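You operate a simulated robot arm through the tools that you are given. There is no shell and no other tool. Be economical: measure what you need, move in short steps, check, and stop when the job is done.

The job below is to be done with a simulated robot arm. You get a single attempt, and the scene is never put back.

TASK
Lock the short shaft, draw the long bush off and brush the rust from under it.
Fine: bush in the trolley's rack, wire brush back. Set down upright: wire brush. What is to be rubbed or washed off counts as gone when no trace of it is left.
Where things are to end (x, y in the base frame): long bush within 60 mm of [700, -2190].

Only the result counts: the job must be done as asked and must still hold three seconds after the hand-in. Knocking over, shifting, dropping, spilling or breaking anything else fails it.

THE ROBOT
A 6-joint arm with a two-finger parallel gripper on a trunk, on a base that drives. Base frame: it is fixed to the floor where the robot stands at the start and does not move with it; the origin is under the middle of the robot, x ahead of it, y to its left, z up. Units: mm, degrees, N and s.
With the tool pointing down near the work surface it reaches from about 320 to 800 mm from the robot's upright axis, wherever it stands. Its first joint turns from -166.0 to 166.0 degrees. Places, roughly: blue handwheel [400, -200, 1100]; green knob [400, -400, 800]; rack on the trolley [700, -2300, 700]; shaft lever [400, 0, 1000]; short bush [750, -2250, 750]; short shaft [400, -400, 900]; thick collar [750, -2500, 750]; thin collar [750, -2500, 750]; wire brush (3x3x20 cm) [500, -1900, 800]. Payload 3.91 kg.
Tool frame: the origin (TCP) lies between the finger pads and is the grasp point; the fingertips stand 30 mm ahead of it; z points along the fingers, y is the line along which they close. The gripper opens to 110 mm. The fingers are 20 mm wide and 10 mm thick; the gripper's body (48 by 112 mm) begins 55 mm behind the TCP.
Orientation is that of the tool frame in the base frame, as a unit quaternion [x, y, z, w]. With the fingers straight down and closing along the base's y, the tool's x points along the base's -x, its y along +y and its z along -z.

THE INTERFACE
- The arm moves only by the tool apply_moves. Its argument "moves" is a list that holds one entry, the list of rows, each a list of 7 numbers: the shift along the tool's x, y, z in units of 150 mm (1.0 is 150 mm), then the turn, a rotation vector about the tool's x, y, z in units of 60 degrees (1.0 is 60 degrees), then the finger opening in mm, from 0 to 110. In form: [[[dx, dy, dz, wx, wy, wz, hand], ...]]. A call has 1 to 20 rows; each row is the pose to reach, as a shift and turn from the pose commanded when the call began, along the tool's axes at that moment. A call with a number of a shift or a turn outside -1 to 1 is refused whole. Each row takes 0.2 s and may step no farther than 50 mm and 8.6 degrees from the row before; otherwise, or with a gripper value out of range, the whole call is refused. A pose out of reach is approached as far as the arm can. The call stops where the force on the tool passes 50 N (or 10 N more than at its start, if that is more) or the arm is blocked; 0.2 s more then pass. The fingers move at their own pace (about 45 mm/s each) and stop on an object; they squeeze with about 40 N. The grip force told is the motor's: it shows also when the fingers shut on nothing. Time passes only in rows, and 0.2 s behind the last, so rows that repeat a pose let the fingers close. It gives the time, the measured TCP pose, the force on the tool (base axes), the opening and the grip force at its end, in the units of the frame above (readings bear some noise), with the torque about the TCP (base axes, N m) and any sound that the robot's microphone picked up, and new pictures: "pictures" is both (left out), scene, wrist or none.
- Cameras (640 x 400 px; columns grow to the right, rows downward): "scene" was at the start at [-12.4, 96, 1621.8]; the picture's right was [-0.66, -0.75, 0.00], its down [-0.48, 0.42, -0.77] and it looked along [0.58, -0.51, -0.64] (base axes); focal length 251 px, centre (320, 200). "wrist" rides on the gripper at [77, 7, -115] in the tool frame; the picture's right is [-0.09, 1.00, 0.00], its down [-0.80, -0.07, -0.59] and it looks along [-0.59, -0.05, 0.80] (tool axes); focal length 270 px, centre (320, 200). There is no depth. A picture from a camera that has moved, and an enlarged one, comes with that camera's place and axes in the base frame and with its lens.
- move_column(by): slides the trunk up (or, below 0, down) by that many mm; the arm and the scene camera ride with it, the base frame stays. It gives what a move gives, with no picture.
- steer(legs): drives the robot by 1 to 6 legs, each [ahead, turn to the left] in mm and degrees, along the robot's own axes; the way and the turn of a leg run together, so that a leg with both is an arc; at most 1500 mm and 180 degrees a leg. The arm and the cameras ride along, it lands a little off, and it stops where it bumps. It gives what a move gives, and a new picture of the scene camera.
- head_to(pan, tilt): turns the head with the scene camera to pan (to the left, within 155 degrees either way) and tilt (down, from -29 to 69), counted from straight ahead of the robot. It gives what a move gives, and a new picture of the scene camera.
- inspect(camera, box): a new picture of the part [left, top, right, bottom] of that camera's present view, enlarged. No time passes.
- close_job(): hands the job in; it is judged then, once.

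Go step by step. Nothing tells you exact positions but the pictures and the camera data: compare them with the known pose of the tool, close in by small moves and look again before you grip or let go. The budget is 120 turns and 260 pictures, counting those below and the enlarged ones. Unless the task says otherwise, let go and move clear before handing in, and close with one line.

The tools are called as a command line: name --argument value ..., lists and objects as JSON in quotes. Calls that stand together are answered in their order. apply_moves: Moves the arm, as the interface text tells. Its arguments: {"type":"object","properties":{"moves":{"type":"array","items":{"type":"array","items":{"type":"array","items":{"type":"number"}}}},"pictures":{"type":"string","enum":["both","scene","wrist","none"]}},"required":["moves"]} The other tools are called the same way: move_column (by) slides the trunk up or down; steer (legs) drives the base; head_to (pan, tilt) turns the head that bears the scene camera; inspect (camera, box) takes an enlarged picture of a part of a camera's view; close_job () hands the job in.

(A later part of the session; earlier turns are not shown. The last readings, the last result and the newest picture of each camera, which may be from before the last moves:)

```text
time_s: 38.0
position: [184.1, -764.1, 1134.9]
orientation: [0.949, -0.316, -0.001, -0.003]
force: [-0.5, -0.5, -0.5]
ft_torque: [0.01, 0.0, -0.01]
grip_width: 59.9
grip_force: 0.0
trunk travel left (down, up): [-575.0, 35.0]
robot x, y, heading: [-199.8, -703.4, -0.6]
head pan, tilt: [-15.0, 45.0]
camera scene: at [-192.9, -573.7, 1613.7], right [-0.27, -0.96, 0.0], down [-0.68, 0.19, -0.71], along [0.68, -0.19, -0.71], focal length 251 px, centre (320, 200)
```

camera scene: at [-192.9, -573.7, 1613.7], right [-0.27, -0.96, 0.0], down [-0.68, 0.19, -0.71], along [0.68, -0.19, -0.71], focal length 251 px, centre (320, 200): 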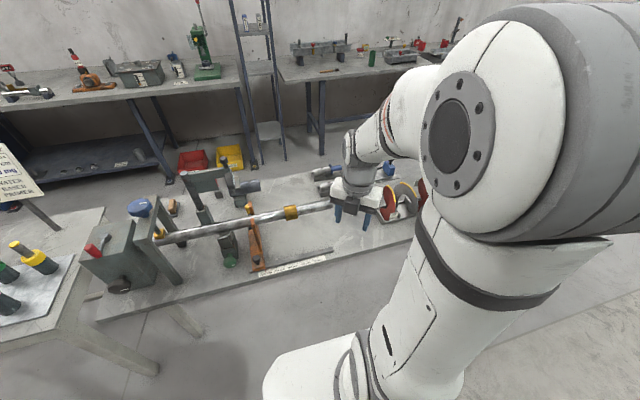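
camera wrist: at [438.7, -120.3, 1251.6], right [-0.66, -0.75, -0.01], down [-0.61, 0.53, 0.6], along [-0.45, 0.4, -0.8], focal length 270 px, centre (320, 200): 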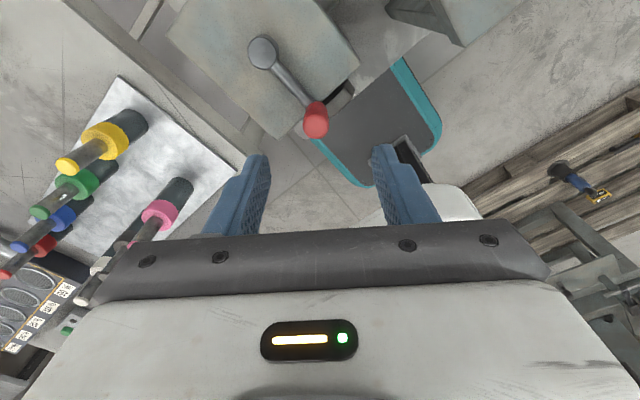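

apply_moves --moves '[[[0.064, -0.123, 0, 0, 0, 0.127, 60], [0.128, -0.246, 0, 0, 0, 0.253, 60], [0.192, -0.369, 0, 0, 0, 0.38, 60], [0.256, -0.491, 0, 0, 0, 0.507, 60], [0.32, -0.614, 0, 0, 0, 0.633, 60], [0.384, -0.737, 0, 0, 0, 0.76, 60], [0.448, -0.86, 0, 0, 0, 0.887, 60]]]' --pictures "none"

apply_moves --moves '[[[-0.1, -0.2, 0.1, 0, 0, 0, 90], [-0.2, -0.4, 0.2, 0, 0, 0, 90], [-0.3, -0.6, 0.3, 0, 0, 0, 90], [-0.4, -0.8, 0.4, 0, 0, 0, 90], [-0.42, -0.873, 0.45, 0, 0, 0, 90]]]' --pictures "both"

```text
time_s: 39.6
position: [314.6, -700.5, 1136.9]
orientation: [-0.707, 0.708, 0.003, 0.003]
force: [-0.5, -0.9, -0.5]
ft_torque: [0.02, 0.03, 0.01]
grip_width: 59.9
grip_force: 0.0
trunk travel left (down, up): [-575.0, 35.0]
robot x, y, heading: [-195.7, -703.2, -0.6]
head pan, tilt: [-15.0, 45.0]
```

```text
time_s: 40.8
position: [445.4, -639.2, 1069.6]
orientation: [-0.707, 0.708, 0.002, 0.003]
force: [0.6, 0.0, -0.6]
ft_torque: [-0.02, 0.02, -0.02]
grip_width: 90.0
grip_force: 0.1
trunk travel left (down, up): [-575.0, 35.0]
robot x, y, heading: [-197.4, -700.4, -0.8]
head pan, tilt: [-15.0, 45.0]
camera scene: at [-192.6, -573.8, 1613.7], right [-0.27, -0.96, 0.0], down [-0.68, 0.19, -0.71], along [0.68, -0.19, -0.71], focal length 251 px, centre (320, 200)
camera wrist: at [439.3, -716.3, 1183.7], right [-1.0, 0.09, 0.0], down [0.07, 0.8, 0.6], along [0.05, 0.6, -0.8], focal length 270 px, centre (320, 200)
```

scene: 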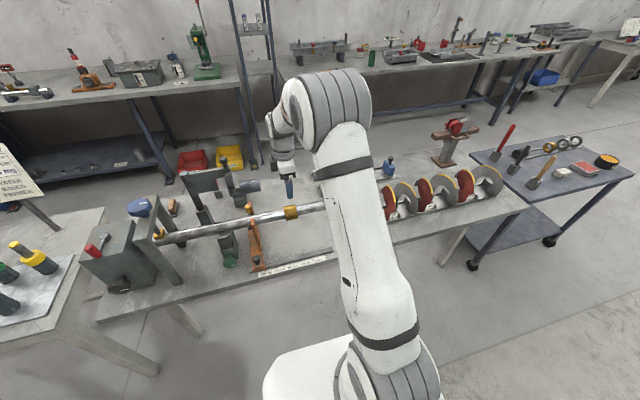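
wrist: 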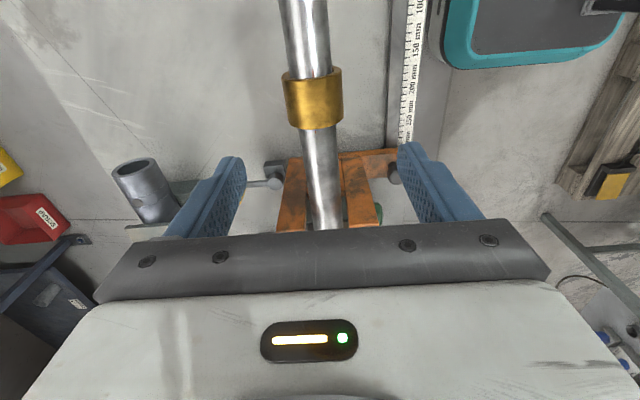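

The bush is seen at x about 452, OD ~52 mm. I'll centre on it and go down with open fingers.

apply_moves --moves '[[[0, -0.045, 0.2, 0, 0, 0, 90], [0, -0.045, 0.45, 0, 0, 0, 90], [0, -0.045, 0.7, 0, 0, 0, 90], [0, -0.045, 0.93, 0, 0, 0, 90]]]' --pictures "both"

inspect --camera "scene" --box '[240, 160, 340, 240]'

```text
time_s: 41.8
position: [453.3, -635.7, 931.1]
orientation: [-0.707, 0.707, 0.003, 0.002]
force: [-0.3, -0.5, -0.1]
ft_torque: [0.0, 0.0, -0.01]
grip_width: 90.0
grip_force: 0.0
trunk travel left (down, up): [-575.0, 35.0]
robot x, y, heading: [-195.2, -703.3, -0.7]
head pan, tilt: [-15.0, 45.0]
camera scene: at [-192.0, -573.7, 1613.7], right [-0.27, -0.96, 0.0], down [-0.68, 0.19, -0.71], along [0.68, -0.19, -0.71], focal length 251 px, centre (320, 200)
camera wrist: at [447.3, -713.1, 1045.3], right [-1.0, 0.09, 0.0], down [0.07, 0.8, 0.6], along [0.05, 0.6, -0.8], focal length 270 px, centre (320, 200)
```

scene: 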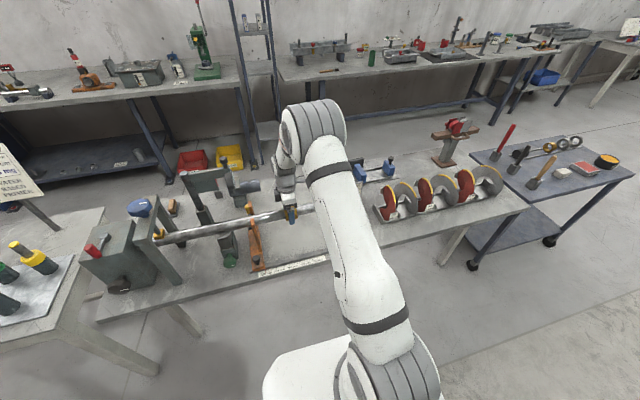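
wrist: 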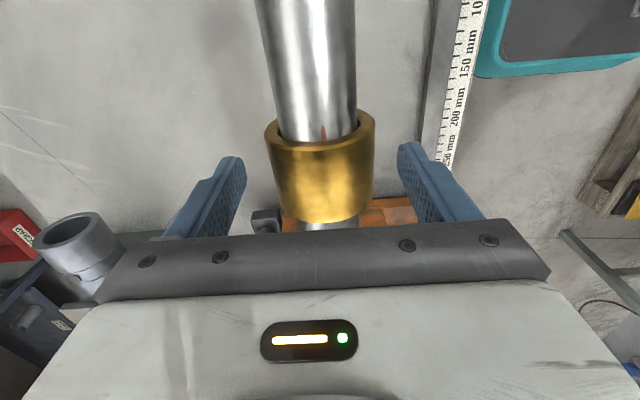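

```text
5.00 times, centred on (290, 200) of scene
camera zoom: at [-192.0, -573.7, 1613.7], right [-0.27, -0.96, 0.0], down [-0.68, 0.19, -0.71], along [0.68, -0.19, -0.71], focal length 1253 px, centre (470, 200)
```

zoom: 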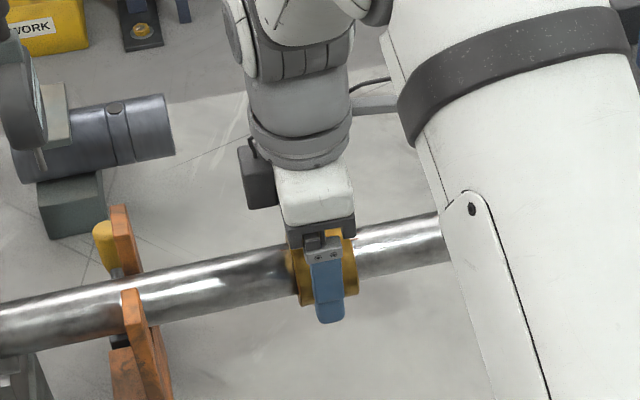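

Well aligned. I'll lower to the axis height and close.

apply_moves --moves '[[[0, 0, 0.11, 0, 0, 0, 90], [0, 0, 0.11, 0, 0, 0, 60], [0, 0, 0.11, 0, 0, 0, 45], [0, 0, 0.11, 0, 0, 0, 45], [0, 0, 0.11, 0, 0, 0, 45], [0, 0, 0.11, 0, 0, 0, 45]]]' --pictures "wrist"

```text
time_s: 43.2
position: [452.0, -635.3, 915.3]
orientation: [-0.707, 0.707, 0.003, 0.003]
force: [-6.5, 0.8, 0.5]
ft_torque: [0.08, 0.01, 0.11]
grip_width: 55.8
grip_force: 40.2
trunk travel left (down, up): [-575.0, 35.0]
robot x, y, heading: [-200.2, -705.5, -0.7]
head pan, tilt: [-15.0, 45.0]
camera wrist: at [446.4, -712.5, 1029.5], right [-1.0, 0.09, 0.0], down [0.07, 0.8, 0.6], along [0.05, 0.6, -0.8], focal length 270 px, centre (320, 200)
```

wrist: 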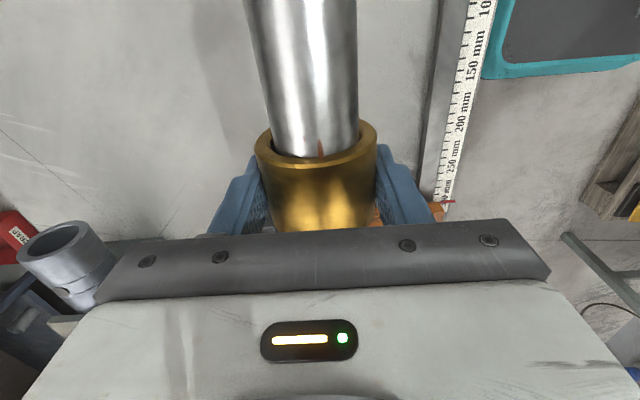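

The bush is gripped (55.8 mm). I'll draw it along -y in small steps.

apply_moves --moves '[[[0.05, 0.003, 0, 0, 0, 0, 45], [0.15, 0.003, 0, 0, 0, 0, 45], [0.3, 0.003, 0, 0, 0, 0, 45], [0.45, 0.003, 0, 0, 0, 0, 45], [0.6, 0.003, 0, 0, 0, 0, 45], [0.75, 0.003, 0, 0, 0, 0, 45], [0.9, 0.003, 0, 0, 0, 0, 45]]]' --pictures "both"

```text
time_s: 44.8
position: [452.5, -770.7, 914.8]
orientation: [-0.707, 0.708, 0.001, 0.004]
force: [11.2, 2.6, 17.3]
ft_torque: [0.06, -0.06, 0.38]
grip_width: 55.6
grip_force: 40.1
trunk travel left (down, up): [-575.0, 35.0]
robot x, y, heading: [-194.1, -703.6, -0.5]
head pan, tilt: [-15.0, 45.0]
camera scene: at [-193.0, -573.1, 1613.9], right [-0.27, -0.96, 0.0], down [-0.68, 0.19, -0.71], along [0.68, -0.19, -0.71], focal length 251 px, centre (320, 200)
camera wrist: at [446.5, -849.1, 1029.1], right [-1.0, 0.09, 0.0], down [0.07, 0.8, 0.6], along [0.06, 0.6, -0.8], focal length 270 px, centre (320, 200)
```

scene: 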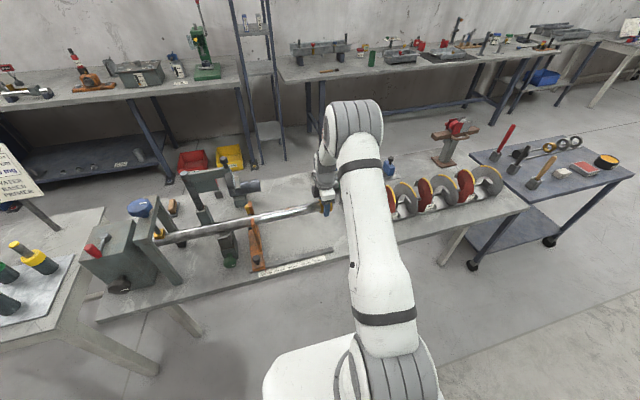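
wrist: 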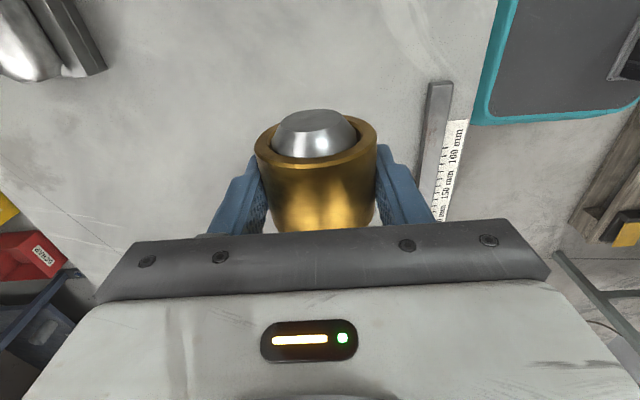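

It slides well; the shaft end is in view. A further 100 mm clears it.

apply_moves --moves '[[[0.1, -0.007, -0.015, 0, 0, 0, 45], [0.2, -0.007, -0.02, 0, 0, 0, 45], [0.35, -0.007, -0.02, 0, 0, 0, 45], [0.5, -0.007, -0.02, 0, 0, 0, 45], [0.7, -0.007, -0.02, 0, 0, 0, 45]]]' --pictures "wrist"

inspect --camera "scene" --box '[180, 170, 360, 260]'

```text
time_s: 46.0
position: [452.3, -876.8, 914.2]
orientation: [-0.706, 0.708, 0.003, 0.003]
force: [-1.4, 0.8, -3.9]
ft_torque: [-0.01, 0.0, 0.02]
grip_width: 55.6
grip_force: 39.9
trunk travel left (down, up): [-575.0, 35.0]
robot x, y, heading: [-195.1, -699.2, -0.6]
head pan, tilt: [-15.0, 45.0]
camera wrist: at [447.2, -955.2, 1029.4], right [-1.0, 0.09, 0.0], down [0.07, 0.8, 0.6], along [0.05, 0.6, -0.8], focal length 270 px, centre (320, 200)
```

wrist: 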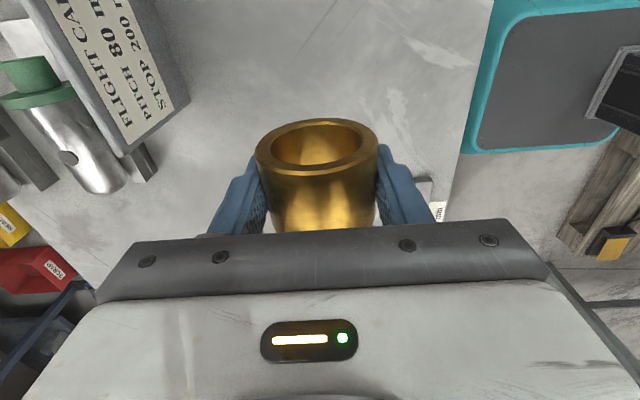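

```text
3.56 times, centred on (270, 215) of scene
camera zoom: at [-192.1, -574.4, 1613.7], right [-0.27, -0.96, 0.0], down [-0.68, 0.19, -0.71], along [0.68, -0.19, -0.71], focal length 891 px, centre (498, 147)
```

zoom: 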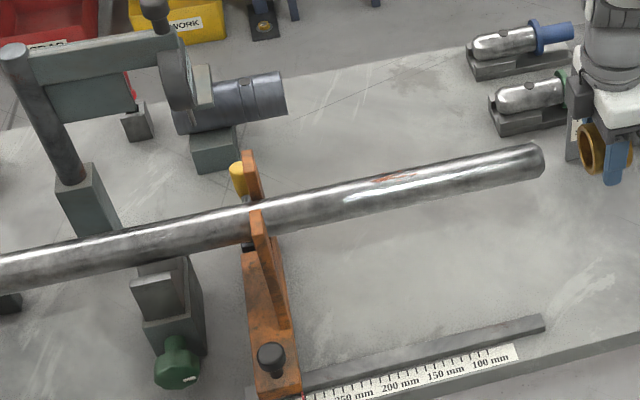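

The bush is off, and a rust patch shows on top of the shaft. I'll lift the hand and drive to the trolley.

apply_moves --moves '[[[0, 0, -0.3, 0, 0, 0, 45], [0, 0, -0.6, 0, 0, 0, 45], [0, 0, -0.9, 0, 0, 0, 45], [0, 0, -1, 0, 0, 0, 45]]]' --pictures "none"

inspect --camera "scene" --box '[210, 180, 320, 250]'

steer --legs '[[0, -90], [1310, 0], [0, 90]]'

```text
time_s: 47.0
position: [453.6, -879.5, 1066.5]
orientation: [0.707, -0.707, -0.002, -0.002]
force: [-0.2, -1.2, -4.4]
ft_torque: [0.0, -0.01, 0.05]
grip_width: 55.5
grip_force: 39.9
trunk travel left (down, up): [-575.0, 35.0]
robot x, y, heading: [-198.2, -704.0, -0.8]
head pan, tilt: [-15.0, 45.0]
```

```text
5.71 times, centred on (265, 215) of scene
camera zoom: at [-192.2, -574.0, 1613.7], right [-0.27, -0.96, 0.0], down [-0.68, 0.19, -0.71], along [0.68, -0.19, -0.71], focal length 1432 px, centre (634, 114)
```

zoom: 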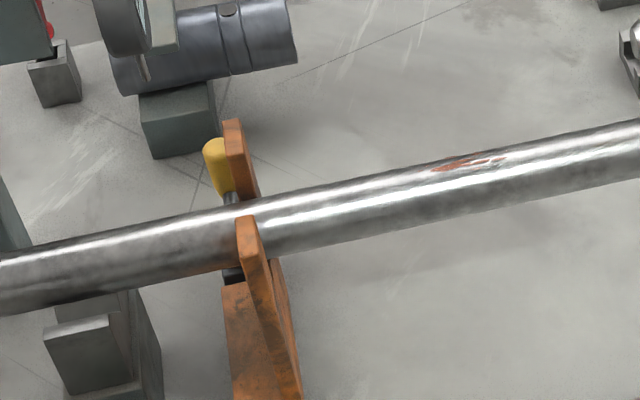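

```text
time_s: 61.2
position: [436.9, -2200.2, 1065.2]
orientation: [-0.698, 0.717, 0.002, 0.002]
force: [-0.1, 0.0, -4.6]
ft_torque: [-0.02, 0.03, 0.05]
grip_width: 55.8
grip_force: 40.2
trunk travel left (down, up): [-575.0, 35.0]
robot x, y, heading: [-212.0, -2062.8, -3.2]
head pan, tilt: [-15.0, 45.0]
camera scene: at [-200.4, -1935.4, 1613.7], right [-0.31, -0.95, 0.0], down [-0.67, 0.22, -0.71], along [0.67, -0.22, -0.71], focal length 251 px, centre (320, 200)
```

scene: 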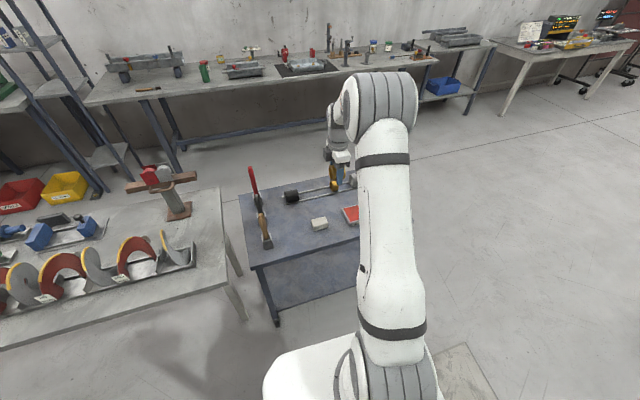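

I'm beside the trolley: red, black and wooden handles stand in holders, the rack lies behind. I'll drive ahead 200 mm to bring the rack in reach.

steer --legs '[[200, 3]]'

apply_moves --moves '[[[0, 0, 0, 0, 0, 0, 45]]]' --pictures "wrist"

inspect --camera "scene" --box '[180, 150, 360, 290]'

```text
time_s: 62.8
position: [645.6, -2173.8, 1065.0]
orientation: [0.715, -0.699, -0.002, -0.001]
force: [0.6, 0.5, -4.1]
ft_torque: [0.0, 0.02, -0.01]
grip_width: 55.6
grip_force: 39.7
trunk travel left (down, up): [-575.0, 35.0]
robot x, y, heading: [-10.9, -2071.1, 0.4]
head pan, tilt: [-15.0, 45.0]
camera scene: at [-5.0, -1943.7, 1613.7], right [-0.25, -0.97, 0.0], down [-0.69, 0.18, -0.71], along [0.68, -0.18, -0.71], focal length 251 px, centre (320, 200)
```

scene: 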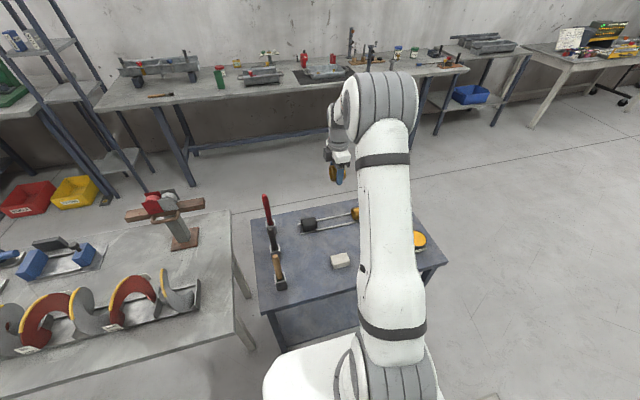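

```text
time_s: 63.2
position: [643.8, -2174.2, 1065.2]
orientation: [0.715, -0.7, -0.003, -0.002]
force: [0.5, -0.8, -4.5]
ft_torque: [0.02, 0.02, -0.01]
grip_width: 55.6
grip_force: 40.2
trunk travel left (down, up): [-575.0, 35.0]
robot x, y, heading: [-9.6, -2075.7, 0.3]
head pan, tilt: [-15.0, 45.0]
camera wrist: at [640.1, -2251.9, 1178.9], right [-1.0, 0.07, 0.0], down [0.05, 0.8, 0.6], along [0.04, 0.6, -0.8], focal length 270 px, centre (320, 200)
```

wrist: 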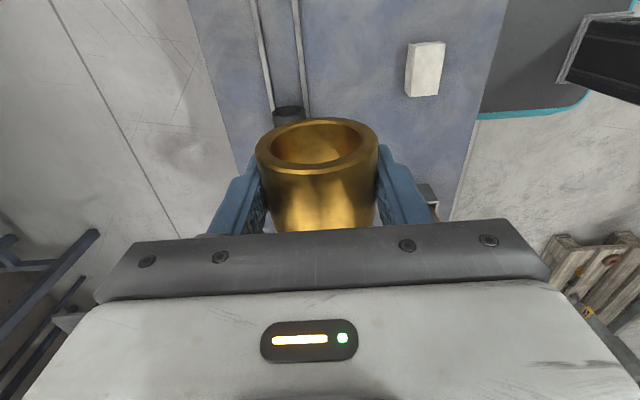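

```text
2.86 times, centred on (270, 220) of scene
camera zoom: at [-6.4, -1943.9, 1613.7], right [-0.25, -0.97, 0.0], down [-0.68, 0.18, -0.71], along [0.68, -0.18, -0.71], focal length 716 px, centre (463, 143)
```

zoom: 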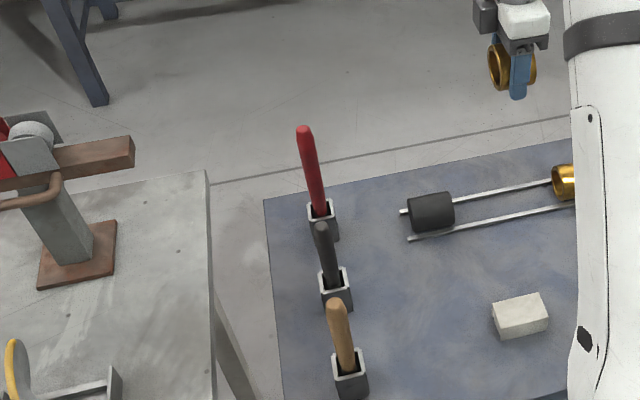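

The gap on the rack is between about y -2120 and -2283 with the rail midline at x ~707. I'll look at how the pieces rest on the rails.

inspect --camera "scene" --box '[290, 195, 365, 245]'

inspect --camera "wrist" --box '[200, 0, 360, 130]'

```text
8.00 times, centred on (328, 220) of scene
camera zoom: at [-6.4, -1943.9, 1613.7], right [-0.25, -0.97, 0.0], down [-0.68, 0.18, -0.71], along [0.68, -0.18, -0.71], focal length 2005 px, centre (260, 40)
```

zoom: 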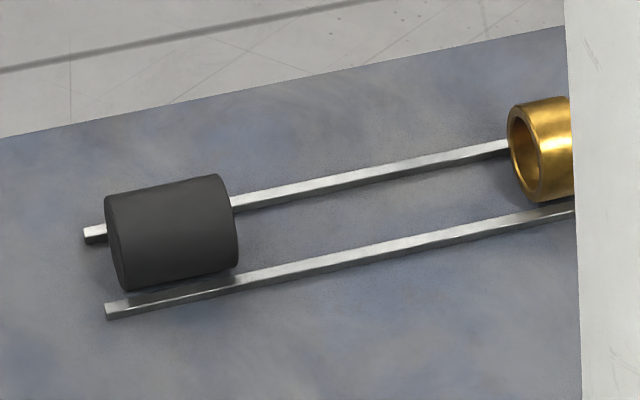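

```text
3.08 times, centred on (280, 65) of wrist
camera zoom: at [640.1, -2251.9, 1178.9], right [-1.0, 0.07, 0.0], down [0.05, 0.8, 0.6], along [0.04, 0.6, -0.8], focal length 832 px, centre (443, 615)
```

zoom: 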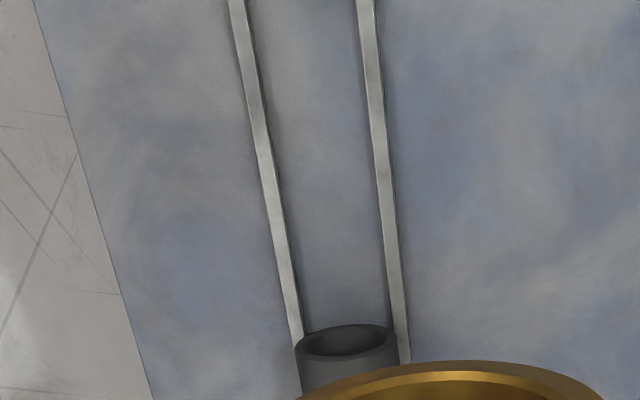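

The pieces lie on the table between two low rails, so my fingertips, level with the bush's bottom, would hit the rails first. I'll first set it on the free table patch at (590,-2200), regrip higher, then place it. Lowering the trunk.

move_column --by -200

apply_moves --moves '[[[0.05, 0.12, 0, 0, 0, 0.02, 45], [0.1, 0.24, 0.1, 0, 0, 0.02, 45], [0.173, 0.36, 0.25, 0, 0, 0.02, 45], [0.173, 0.36, 0.5, 0, 0, 0.02, 45]]]' --pictures "both"

```text
time_s: 65.3
position: [643.7, -2174.4, 864.9]
orientation: [0.715, -0.699, -0.003, -0.003]
force: [-0.4, 0.1, -4.6]
ft_torque: [0.02, 0.02, 0.03]
grip_width: 55.7
grip_force: 39.8
trunk travel left (down, up): [-375.0, 235.0]
robot x, y, heading: [-10.2, -2070.7, 0.4]
head pan, tilt: [-15.0, 45.0]
```

```text
time_s: 66.3
position: [588.7, -2201.2, 788.7]
orientation: [0.707, -0.707, -0.003, -0.002]
force: [0.7, -0.1, -3.5]
ft_torque: [-0.01, -0.03, -0.03]
grip_width: 55.9
grip_force: 39.9
trunk travel left (down, up): [-375.0, 235.0]
robot x, y, heading: [-11.1, -2072.3, 0.2]
head pan, tilt: [-15.0, 45.0]
camera scene: at [-7.2, -1944.1, 1413.7], right [-0.25, -0.97, 0.0], down [-0.68, 0.18, -0.71], along [0.68, -0.18, -0.71], focal length 251 px, centre (320, 200)
camera wrist: at [582.6, -2278.8, 903.0], right [-1.0, 0.09, 0.0], down [0.07, 0.8, 0.6], along [0.05, 0.6, -0.8], focal length 270 px, centre (320, 200)
```

scene: 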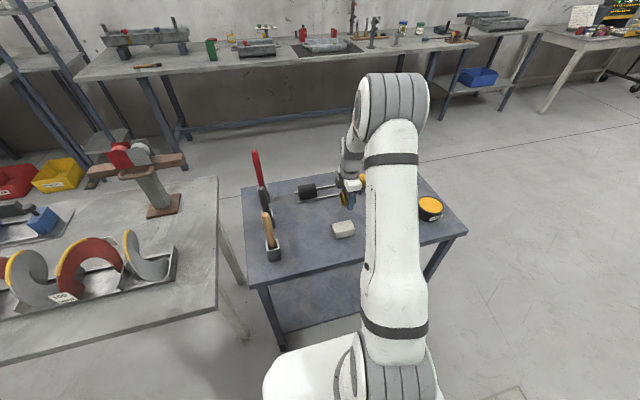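
wrist: 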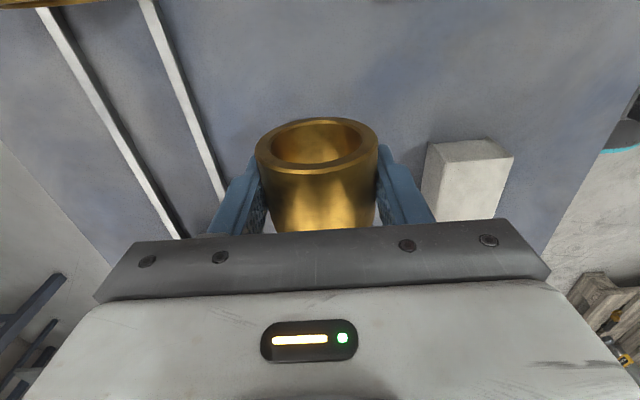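

apply_moves --moves '[[[0, 0, 0.2, 0, 0, 0, 45], [0, 0, 0.32, 0, 0, 0, 45], [0, 0, 0.36, 0, 0, 0, 45], [0, 0, 0.38, 0, 0, 0, 45], [0, 0, 0.39, 0, 0, 0, 45], [0, 0, 0.4, 0, 0, 0, 45]]]' --pictures "wrist"

inspect --camera "scene" --box '[310, 170, 380, 240]'

```text
time_s: 67.0
position: [589.0, -2199.7, 750.3]
orientation: [-0.707, 0.707, -0.001, 0.005]
force: [-14.5, 2.1, 28.1]
ft_torque: [-0.2, 1.51, -0.2]
grip_width: 55.9
grip_force: 32.3
trunk travel left (down, up): [-375.0, 235.0]
robot x, y, heading: [-5.8, -2071.8, 0.2]
head pan, tilt: [-15.0, 45.0]
stopped in row 3: the force on the tool passed its limit at 61 N (the readings are from after the stop); the commanded pose is now the measured one
camera wrist: at [581.7, -2277.9, 864.5], right [-1.0, 0.09, -0.01], down [0.07, 0.8, 0.6], along [0.06, 0.6, -0.8], focal length 270 px, centre (320, 200)
```

wrist: 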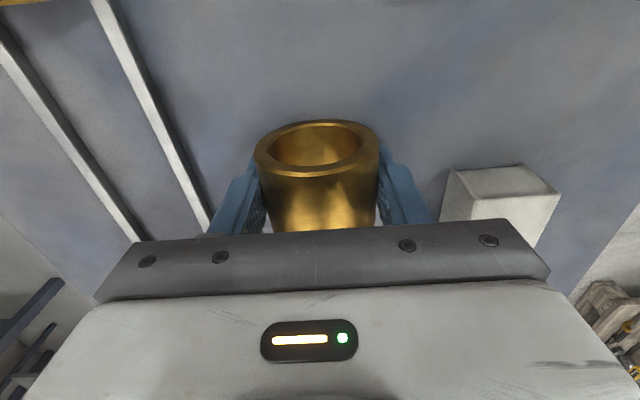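

```text
5.71 times, centred on (345, 205) of scene
camera zoom: at [-12.2, -1942.9, 1414.1], right [-0.25, -0.97, 0.0], down [-0.68, 0.18, -0.71], along [0.69, -0.18, -0.7], focal length 1432 px, centre (177, 171)
```

zoom: 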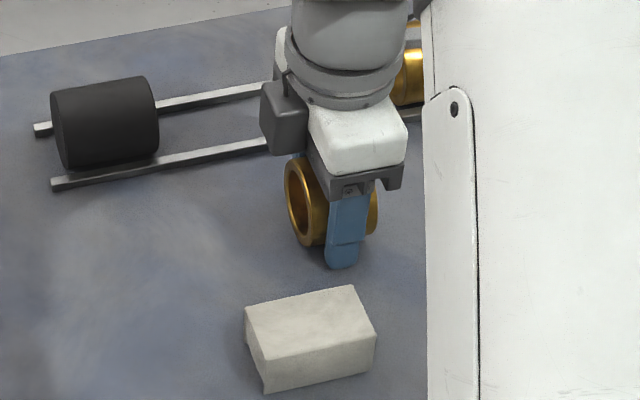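

Contact with the table at TCP z ~750. I'll open slightly, rise 12 mm and regrip higher on the bush.

apply_moves --moves '[[[0, 0, -0.005, 0, 0, 0, 64], [0, 0, -0.005, 0, 0, 0, 64], [0, 0, -0.04, 0, 0, 0, 64], [0, 0, -0.085, 0, 0, 0, 64], [0, 0, -0.085, 0, 0, 0, 45], [0, 0, -0.085, 0, 0, 0, 45], [0, 0, -0.085, 0, 0, 0, 45]]]' --pictures "wrist"

inspect --camera "scene" --box '[310, 170, 380, 240]'

```text
time_s: 68.6
position: [591.9, -2200.4, 758.0]
orientation: [0.708, -0.707, 0.001, -0.005]
force: [-0.1, 0.4, 0.3]
ft_torque: [0.03, 0.0, 0.04]
grip_width: 55.2
grip_force: 40.3
trunk travel left (down, up): [-375.0, 235.0]
robot x, y, heading: [-9.1, -2070.7, 0.5]
head pan, tilt: [-15.0, 45.0]
camera wrist: at [584.8, -2278.7, 872.8], right [-1.0, 0.09, -0.01], down [0.07, 0.8, 0.6], along [0.06, 0.6, -0.8], focal length 270 px, centre (320, 200)
```

wrist: 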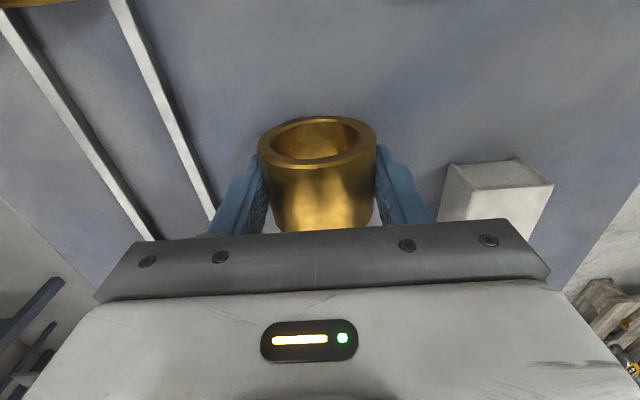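

```text
5.71 times, centred on (345, 205) of scene
camera zoom: at [-7.4, -1943.9, 1413.6], right [-0.25, -0.97, 0.0], down [-0.68, 0.18, -0.71], along [0.68, -0.18, -0.71], focal length 1432 px, centre (177, 171)
```

zoom: 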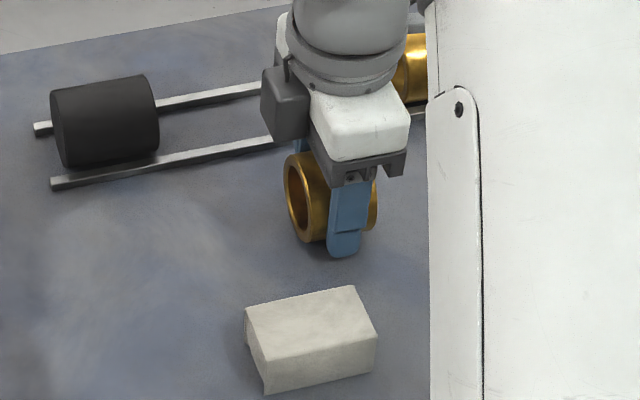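

The bush rests on the table and is regripped with the TCP ~10 mm above its axis. Lift and shift over the rack midline (x ~701).

apply_moves --moves '[[[0, 0, -0.15, 0, 0, 0, 45], [0, 0, -0.35, 0, 0, 0, 45], [0, -0.25, -0.4, 0, 0, 0, 45], [0, -0.5, -0.4, 0, 0, 0, 45], [-0.02, -0.733, -0.4, 0, 0, 0, 45], [-0.02, -0.733, -0.4, 0, 0, 0, 45]]]' --pictures "both"

inspect --camera "wrist" --box '[160, 0, 480, 240]'

inspect --camera "scene" --box '[280, 150, 380, 220]'

```text
time_s: 70.0
position: [702.9, -2199.7, 820.4]
orientation: [0.708, -0.707, 0.0, -0.004]
force: [0.8, 0.1, -4.2]
ft_torque: [-0.02, 0.0, -0.02]
grip_width: 55.6
grip_force: 39.7
trunk travel left (down, up): [-375.0, 235.0]
robot x, y, heading: [-10.7, -2073.4, 0.2]
head pan, tilt: [-15.0, 45.0]
camera scene: at [-7.0, -1943.9, 1413.7], right [-0.25, -0.97, 0.0], down [-0.68, 0.18, -0.71], along [0.68, -0.18, -0.71], focal length 251 px, centre (320, 200)
camera wrist: at [696.0, -2276.8, 933.3], right [-1.0, 0.09, -0.01], down [0.07, 0.8, 0.6], along [0.06, 0.6, -0.8], focal length 270 px, centre (320, 200)
```

scene: 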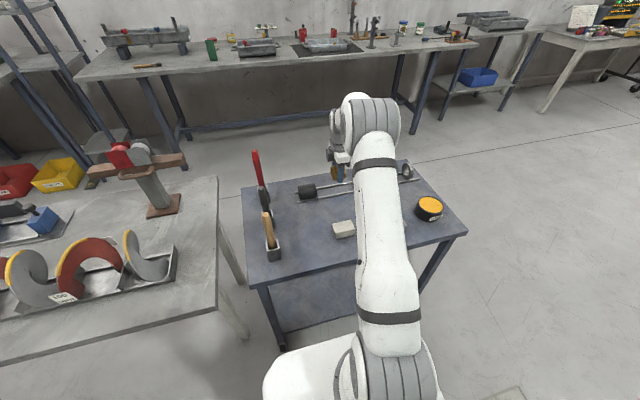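
wrist: 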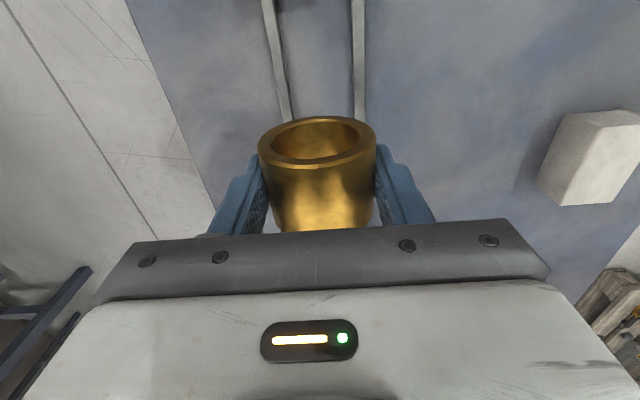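

```text
1.67 times, centred on (320, 120) of wrist
camera zoom: at [696.0, -2276.8, 933.3], right [-1.0, 0.09, -0.01], down [0.07, 0.8, 0.6], along [0.06, 0.6, -0.8], focal length 450 px, centre (320, 333)
```

zoom: 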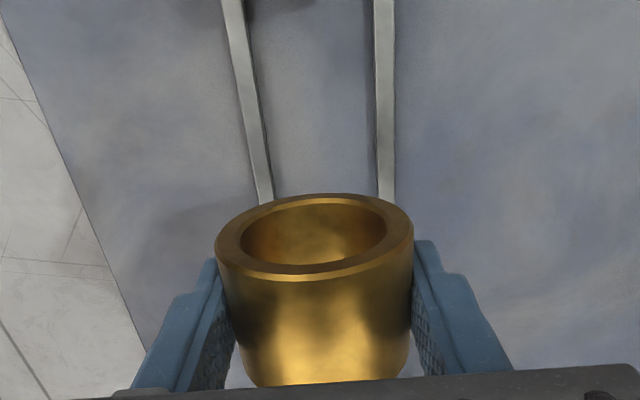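

```text
5.71 times, centred on (330, 185) of scene
camera zoom: at [-7.0, -1943.9, 1413.7], right [-0.25, -0.97, 0.0], down [-0.68, 0.18, -0.71], along [0.68, -0.18, -0.71], focal length 1432 px, centre (263, 286)
```

zoom: 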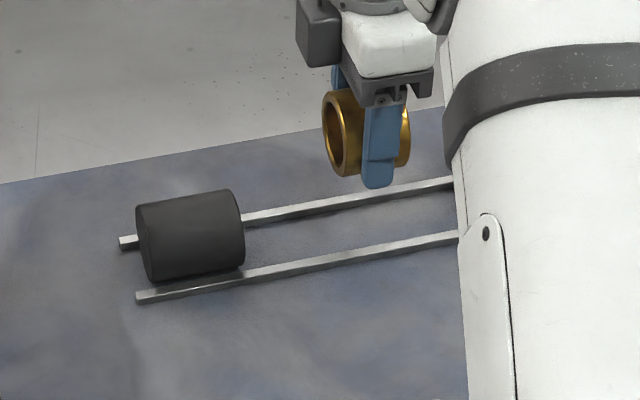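

Aligned over the rails (mid x ~702). Lowering into the rack.

apply_moves --moves '[[[0, 0.003, 0.15, 0, 0, 0, 45], [0, 0.003, 0.3, 0, 0, 0, 45], [0, 0.003, 0.36, 0, 0, 0, 45], [0, 0.003, 0.39, 0, 0, 0, 45], [0, 0.003, 0.41, 0, 0, 0, 45]]]' --pictures "wrist"

inspect --camera "scene" --box '[280, 150, 380, 220]'

```text
time_s: 71.2
position: [701.7, -2197.7, 757.5]
orientation: [0.707, -0.707, 0.0, -0.004]
force: [0.6, -0.8, -4.1]
ft_torque: [0.02, 0.0, 0.0]
grip_width: 55.9
grip_force: 39.5
trunk travel left (down, up): [-375.0, 235.0]
robot x, y, heading: [-8.3, -2075.4, 0.2]
head pan, tilt: [-15.0, 45.0]
camera wrist: at [694.9, -2275.0, 871.9], right [-1.0, 0.09, -0.01], down [0.07, 0.8, 0.6], along [0.06, 0.6, -0.8], focal length 270 px, centre (320, 200)
```

wrist: 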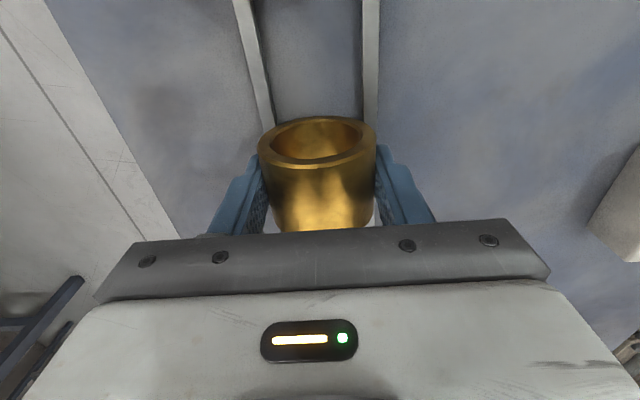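

```text
5.71 times, centred on (330, 185) of scene
camera zoom: at [-7.1, -1943.9, 1413.7], right [-0.25, -0.97, 0.0], down [-0.68, 0.18, -0.71], along [0.68, -0.18, -0.71], focal length 1432 px, centre (263, 286)
```

zoom: 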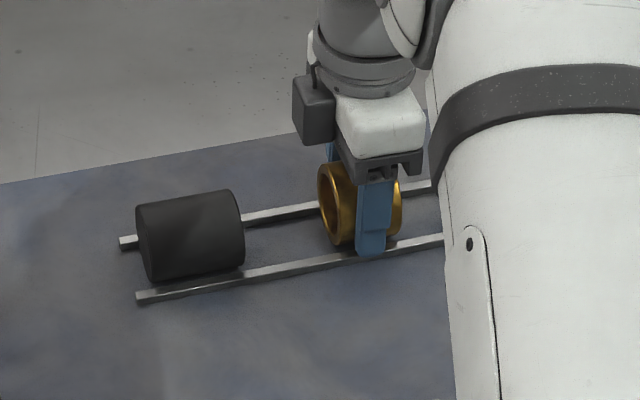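

apply_moves --moves '[[[0, 0, 0.01, 0, 0, 0, 45], [0, 0, 0.02, 0, 0, 0, 45], [0, 0, 0.03, 0, 0, 0, 45], [0, 0, 0.04, 0, 0, 0, 45], [0, 0, 0.04, 0, 0, 0, 45]]]' --pictures "none"

inspect --camera "scene" --box '[305, 165, 365, 207]'

```text
time_s: 72.4
position: [701.7, -2197.8, 759.3]
orientation: [0.707, -0.707, 0.004, -0.007]
force: [9.1, 5.7, 39.1]
ft_torque: [0.4, 0.75, -0.12]
grip_width: 55.6
grip_force: 39.5
trunk travel left (down, up): [-375.0, 235.0]
robot x, y, heading: [-7.3, -2071.0, 0.4]
head pan, tilt: [-15.0, 45.0]
```

```text
9.52 times, centred on (335, 186) of scene
camera zoom: at [-11.1, -1942.7, 1414.0], right [-0.25, -0.97, 0.0], down [-0.68, 0.18, -0.71], along [0.69, -0.18, -0.71], focal length 2386 px, centre (177, 333)
```

zoom: 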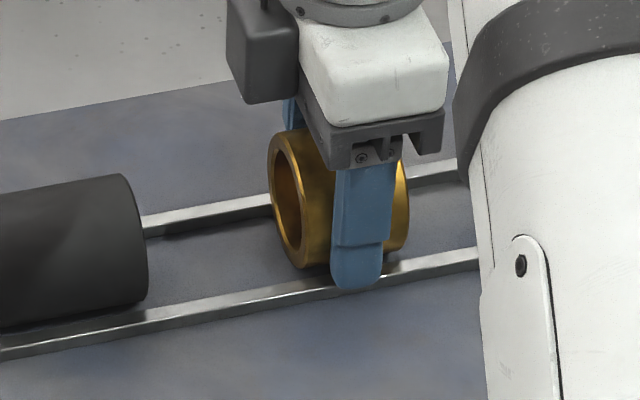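

Firm contact. I'll ease the pressure, open, and check the bush stays.

apply_moves --moves '[[[0, 0, -0.025, 0, 0, 0, 45], [0, 0, -0.025, 0, 0, 0, 62], [0, 0, -0.025, 0, 0, 0, 66], [0, 0, -0.2, 0, 0, 0, 70], [0, 0, -0.5, 0, 0, 0, 80], [0, 0, -0.8, 0, 0, 0, 80]]]' --pictures "wrist"

inspect --camera "scene" --box '[280, 150, 380, 220]'

```text
time_s: 73.8
position: [699.0, -2198.7, 872.9]
orientation: [-0.707, 0.707, 0.0, 0.003]
force: [1.6, 0.6, 0.5]
ft_torque: [0.0, -0.04, 0.01]
grip_width: 80.0
grip_force: 0.2
trunk travel left (down, up): [-375.0, 235.0]
robot x, y, heading: [-8.2, -2069.6, 0.3]
head pan, tilt: [-15.0, 45.0]
camera wrist: at [692.7, -2275.9, 986.0], right [-1.0, 0.09, 0.0], down [0.07, 0.8, 0.6], along [0.06, 0.6, -0.8], focal length 270 px, centre (320, 200)
```

wrist: 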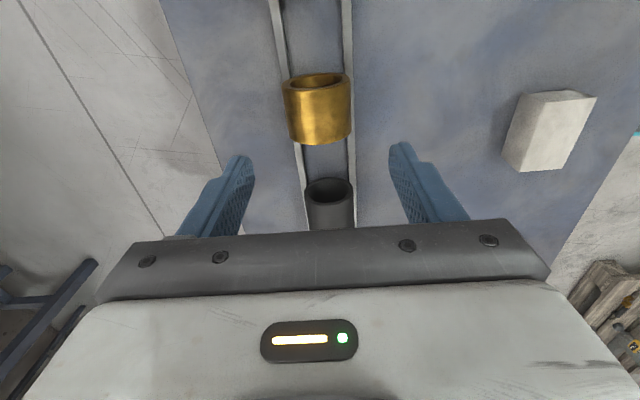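

```text
5.71 times, centred on (330, 185) of scene
camera zoom: at [-8.0, -1943.9, 1413.6], right [-0.25, -0.97, 0.0], down [-0.68, 0.18, -0.71], along [0.68, -0.18, -0.71], focal length 1432 px, centre (263, 286)
```

zoom: 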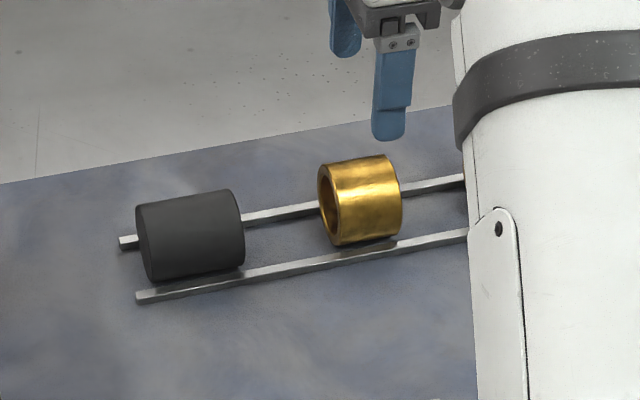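

The long bush lies in the rack. Now I look closely at the three handles to identify the wire brush.

inspect --camera "scene" --box '[235, 140, 305, 270]'

head_to --pan 5 --tilt 45

```text
3.08 times, centred on (270, 205) of scene
camera zoom: at [-8.0, -1943.9, 1413.6], right [-0.25, -0.97, 0.0], down [-0.68, 0.18, -0.71], along [0.68, -0.18, -0.71], focal length 771 px, centre (474, 185)
```

zoom: 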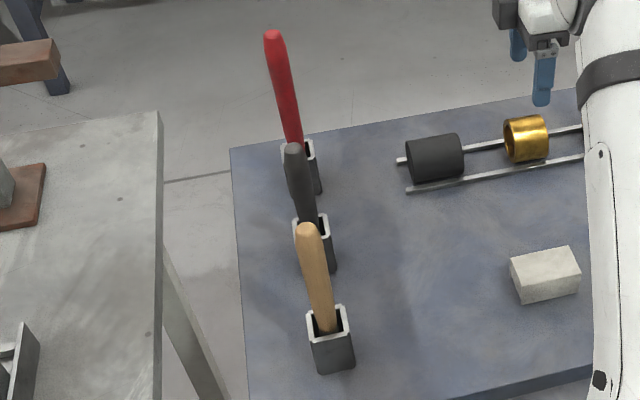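

```text
time_s: 74.7
position: [701.2, -2198.3, 871.4]
orientation: [0.708, -0.706, 0.001, -0.004]
force: [-0.1, -0.5, 0.1]
ft_torque: [0.0, -0.03, 0.02]
grip_width: 79.9
grip_force: 0.1
trunk travel left (down, up): [-375.0, 235.0]
robot x, y, heading: [-5.2, -2073.8, 0.2]
head pan, tilt: [5.0, 45.0]
camera scene: at [-5.4, -1915.8, 1413.7], right [0.09, -1.0, 0.0], down [-0.7, -0.06, -0.71], along [0.7, 0.06, -0.71], focal length 251 px, centre (320, 200)
```

scene: 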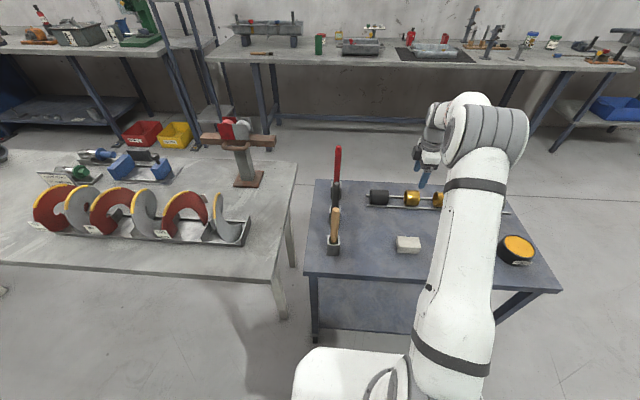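

The bush is in place. The wooden handle at about (470,-1921) best matches the wire brush's listed place; I'll rise and move over it for a closer check.

apply_moves --moves '[[[0, 0, -0.3, 0, 0, 0, 60], [0, 0, -0.6, 0, 0, 0, 60], [-0.2, 0.15, -0.75, 0, 0, 0, 60], [-0.4, 0.3, -0.85, 0, 0, 0, 60], [-0.6, 0.45, -0.85, 0, 0, 0, 60], [-0.8, 0.6, -0.85, 0, 0, 0, 60], [-0.9, 0.76, -0.85, 0, 0, 0, 60]]]' --pictures "none"

apply_moves --moves '[[[-0.2, 0.2, 0, 0, 0, 0, 60], [-0.35, 0.4, 0, 0, 0, 0, 60], [-0.5, 0.6, 0, 0, 0, 0, 60], [-0.6, 0.77, 0, 0, 0, 0, 60]]]' --pictures "both"

inspect --camera "scene" --box '[280, 130, 400, 270]'

```text
time_s: 76.3
position: [583.9, -2065.0, 997.7]
orientation: [-0.707, 0.707, -0.001, 0.005]
force: [1.2, 0.1, -1.3]
ft_torque: [0.01, 0.0, 0.0]
grip_width: 60.0
grip_force: 0.0
trunk travel left (down, up): [-375.0, 235.0]
robot x, y, heading: [-8.2, -2069.6, 0.1]
head pan, tilt: [5.0, 45.0]
```

```text
time_s: 77.3
position: [467.2, -1974.8, 1000.7]
orientation: [0.707, -0.707, 0.001, -0.005]
force: [0.4, -0.4, 0.5]
ft_torque: [0.03, 0.02, 0.04]
grip_width: 60.2
grip_force: 0.0
trunk travel left (down, up): [-375.0, 235.0]
robot x, y, heading: [-9.2, -2072.1, 0.5]
head pan, tilt: [5.0, 45.0]
camera scene: at [-5.9, -1915.7, 1413.7], right [0.09, -1.0, 0.0], down [-0.7, -0.07, -0.71], along [0.7, 0.07, -0.71], focal length 251 px, centre (320, 200)
camera wrist: at [460.5, -2051.9, 1114.9], right [-1.0, 0.09, -0.01], down [0.07, 0.8, 0.6], along [0.06, 0.6, -0.8], focal length 270 px, centre (320, 200)
```

scene: 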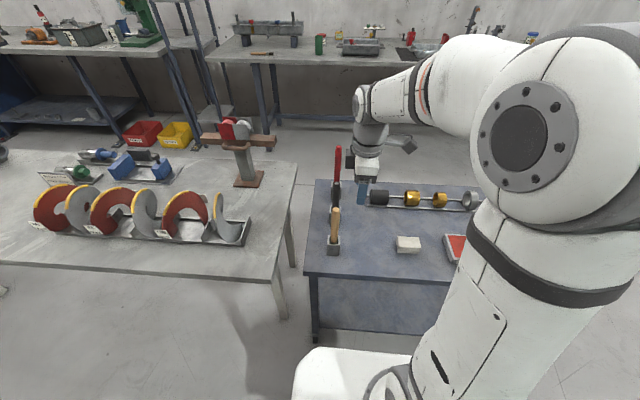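
wrist: 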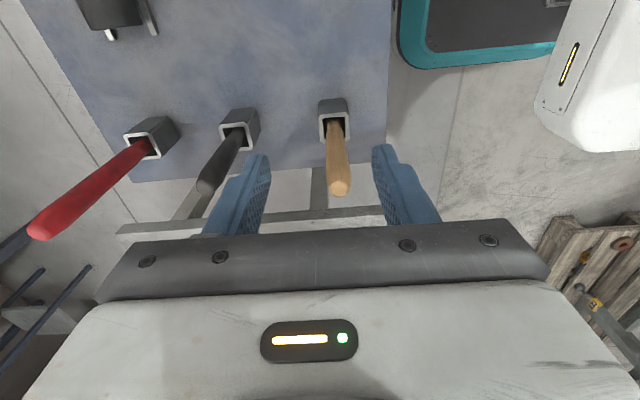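

```text
2.86 times, centred on (340, 200) of scene
camera zoom: at [-5.9, -1915.7, 1413.7], right [0.09, -1.0, 0.0], down [-0.7, -0.07, -0.71], along [0.7, 0.07, -0.71], focal length 716 px, centre (263, 200)
```

zoom: 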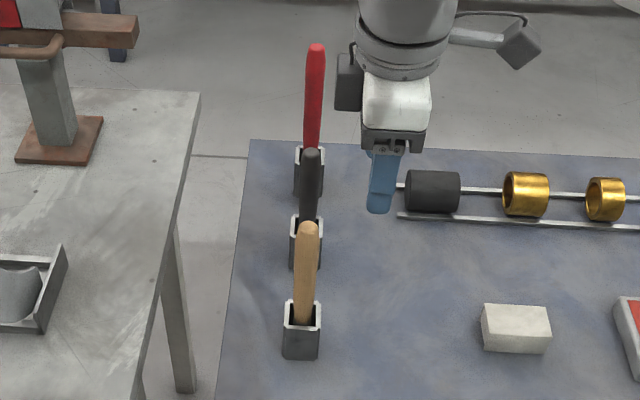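

Wooden handle at about (458,-1922), top at z ~920. I'll centre over it.

apply_moves --moves '[[[-0.2, 0.04, 0, 0, 0, 0, 70], [-0.347, 0.06, 0, 0, 0, 0, 70], [-0.347, 0.06, 0, 0, 0, 0, 70]]]' --pictures "wrist"

inspect --camera "scene" --box '[290, 140, 390, 260]'

```text
time_s: 78.1
position: [459.6, -1923.4, 998.9]
orientation: [-0.707, 0.707, 0.0, 0.004]
force: [-0.1, 0.1, -0.1]
ft_torque: [0.01, -0.02, 0.01]
grip_width: 69.9
grip_force: 0.1
trunk travel left (down, up): [-375.0, 235.0]
robot x, y, heading: [-5.6, -2072.7, 0.2]
head pan, tilt: [5.0, 45.0]
camera wrist: at [453.1, -2000.8, 1113.4], right [-1.0, 0.09, -0.01], down [0.07, 0.8, 0.6], along [0.06, 0.6, -0.8], focal length 270 px, centre (320, 200)
```

wrist: 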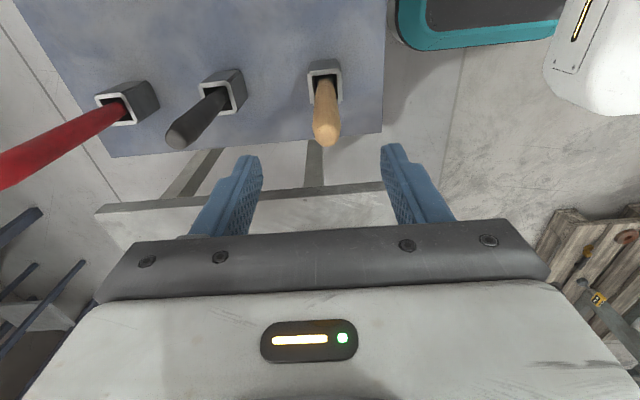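

```text
3.33 times, centred on (340, 200) of scene
camera zoom: at [-5.6, -1915.5, 1413.7], right [0.09, -1.0, 0.0], down [-0.7, -0.07, -0.71], along [0.7, 0.07, -0.71], focal length 835 px, centre (253, 200)
```

zoom: 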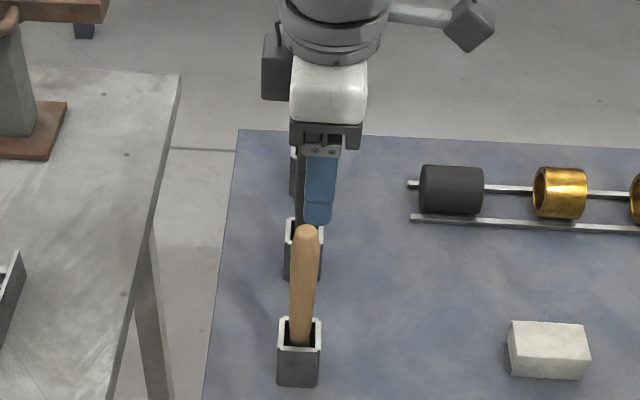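

Brush handle is upright at (457,-1918), top z 922. Going down around it and closing.

apply_moves --moves '[[[-0.027, 0.013, 0.2, 0, 0, 0, 70], [-0.027, 0.013, 0.5, 0, 0, 0, 70], [-0.027, 0.013, 0.78, 0, 0, 0, 70], [-0.027, 0.013, 0.78, 0, 0, 0, 40], [-0.027, 0.013, 0.78, 0, 0, 0, 10], [-0.027, 0.013, 0.78, 0, 0, 0, 10], [-0.027, 0.013, 0.78, 0, 0, 0, 10]]]' --pictures "wrist"

inspect --camera "scene" --box '[290, 160, 390, 280]'

```text
time_s: 79.7
position: [458.5, -1918.5, 882.0]
orientation: [0.708, -0.707, 0.001, -0.004]
force: [-1.2, 0.0, 0.0]
ft_torque: [0.03, 0.17, -0.01]
grip_width: 22.5
grip_force: 40.4
trunk travel left (down, up): [-375.0, 235.0]
robot x, y, heading: [-12.6, -2069.2, 0.2]
head pan, tilt: [5.0, 45.0]
camera wrist: at [451.7, -1996.2, 996.5], right [-1.0, 0.09, -0.01], down [0.07, 0.8, 0.6], along [0.06, 0.6, -0.8], focal length 270 px, centre (320, 200)
```

wrist: 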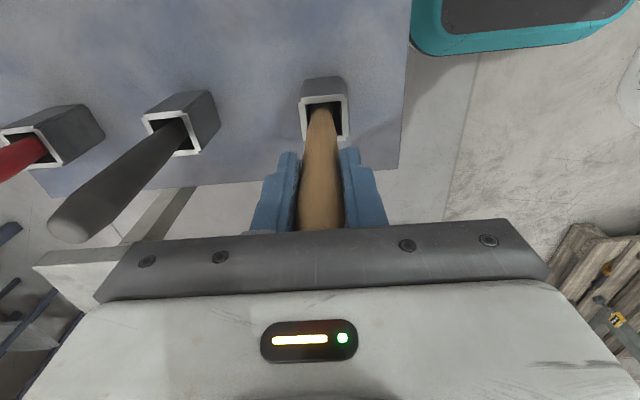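

```text
3.33 times, centred on (340, 220) of scene
camera zoom: at [-5.6, -1915.6, 1413.6], right [0.09, -1.0, 0.0], down [-0.7, -0.07, -0.71], along [0.7, 0.07, -0.71], focal length 835 px, centre (253, 133)
```

zoom: 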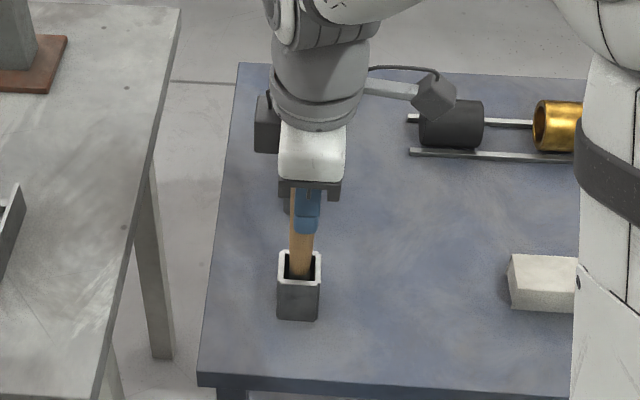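

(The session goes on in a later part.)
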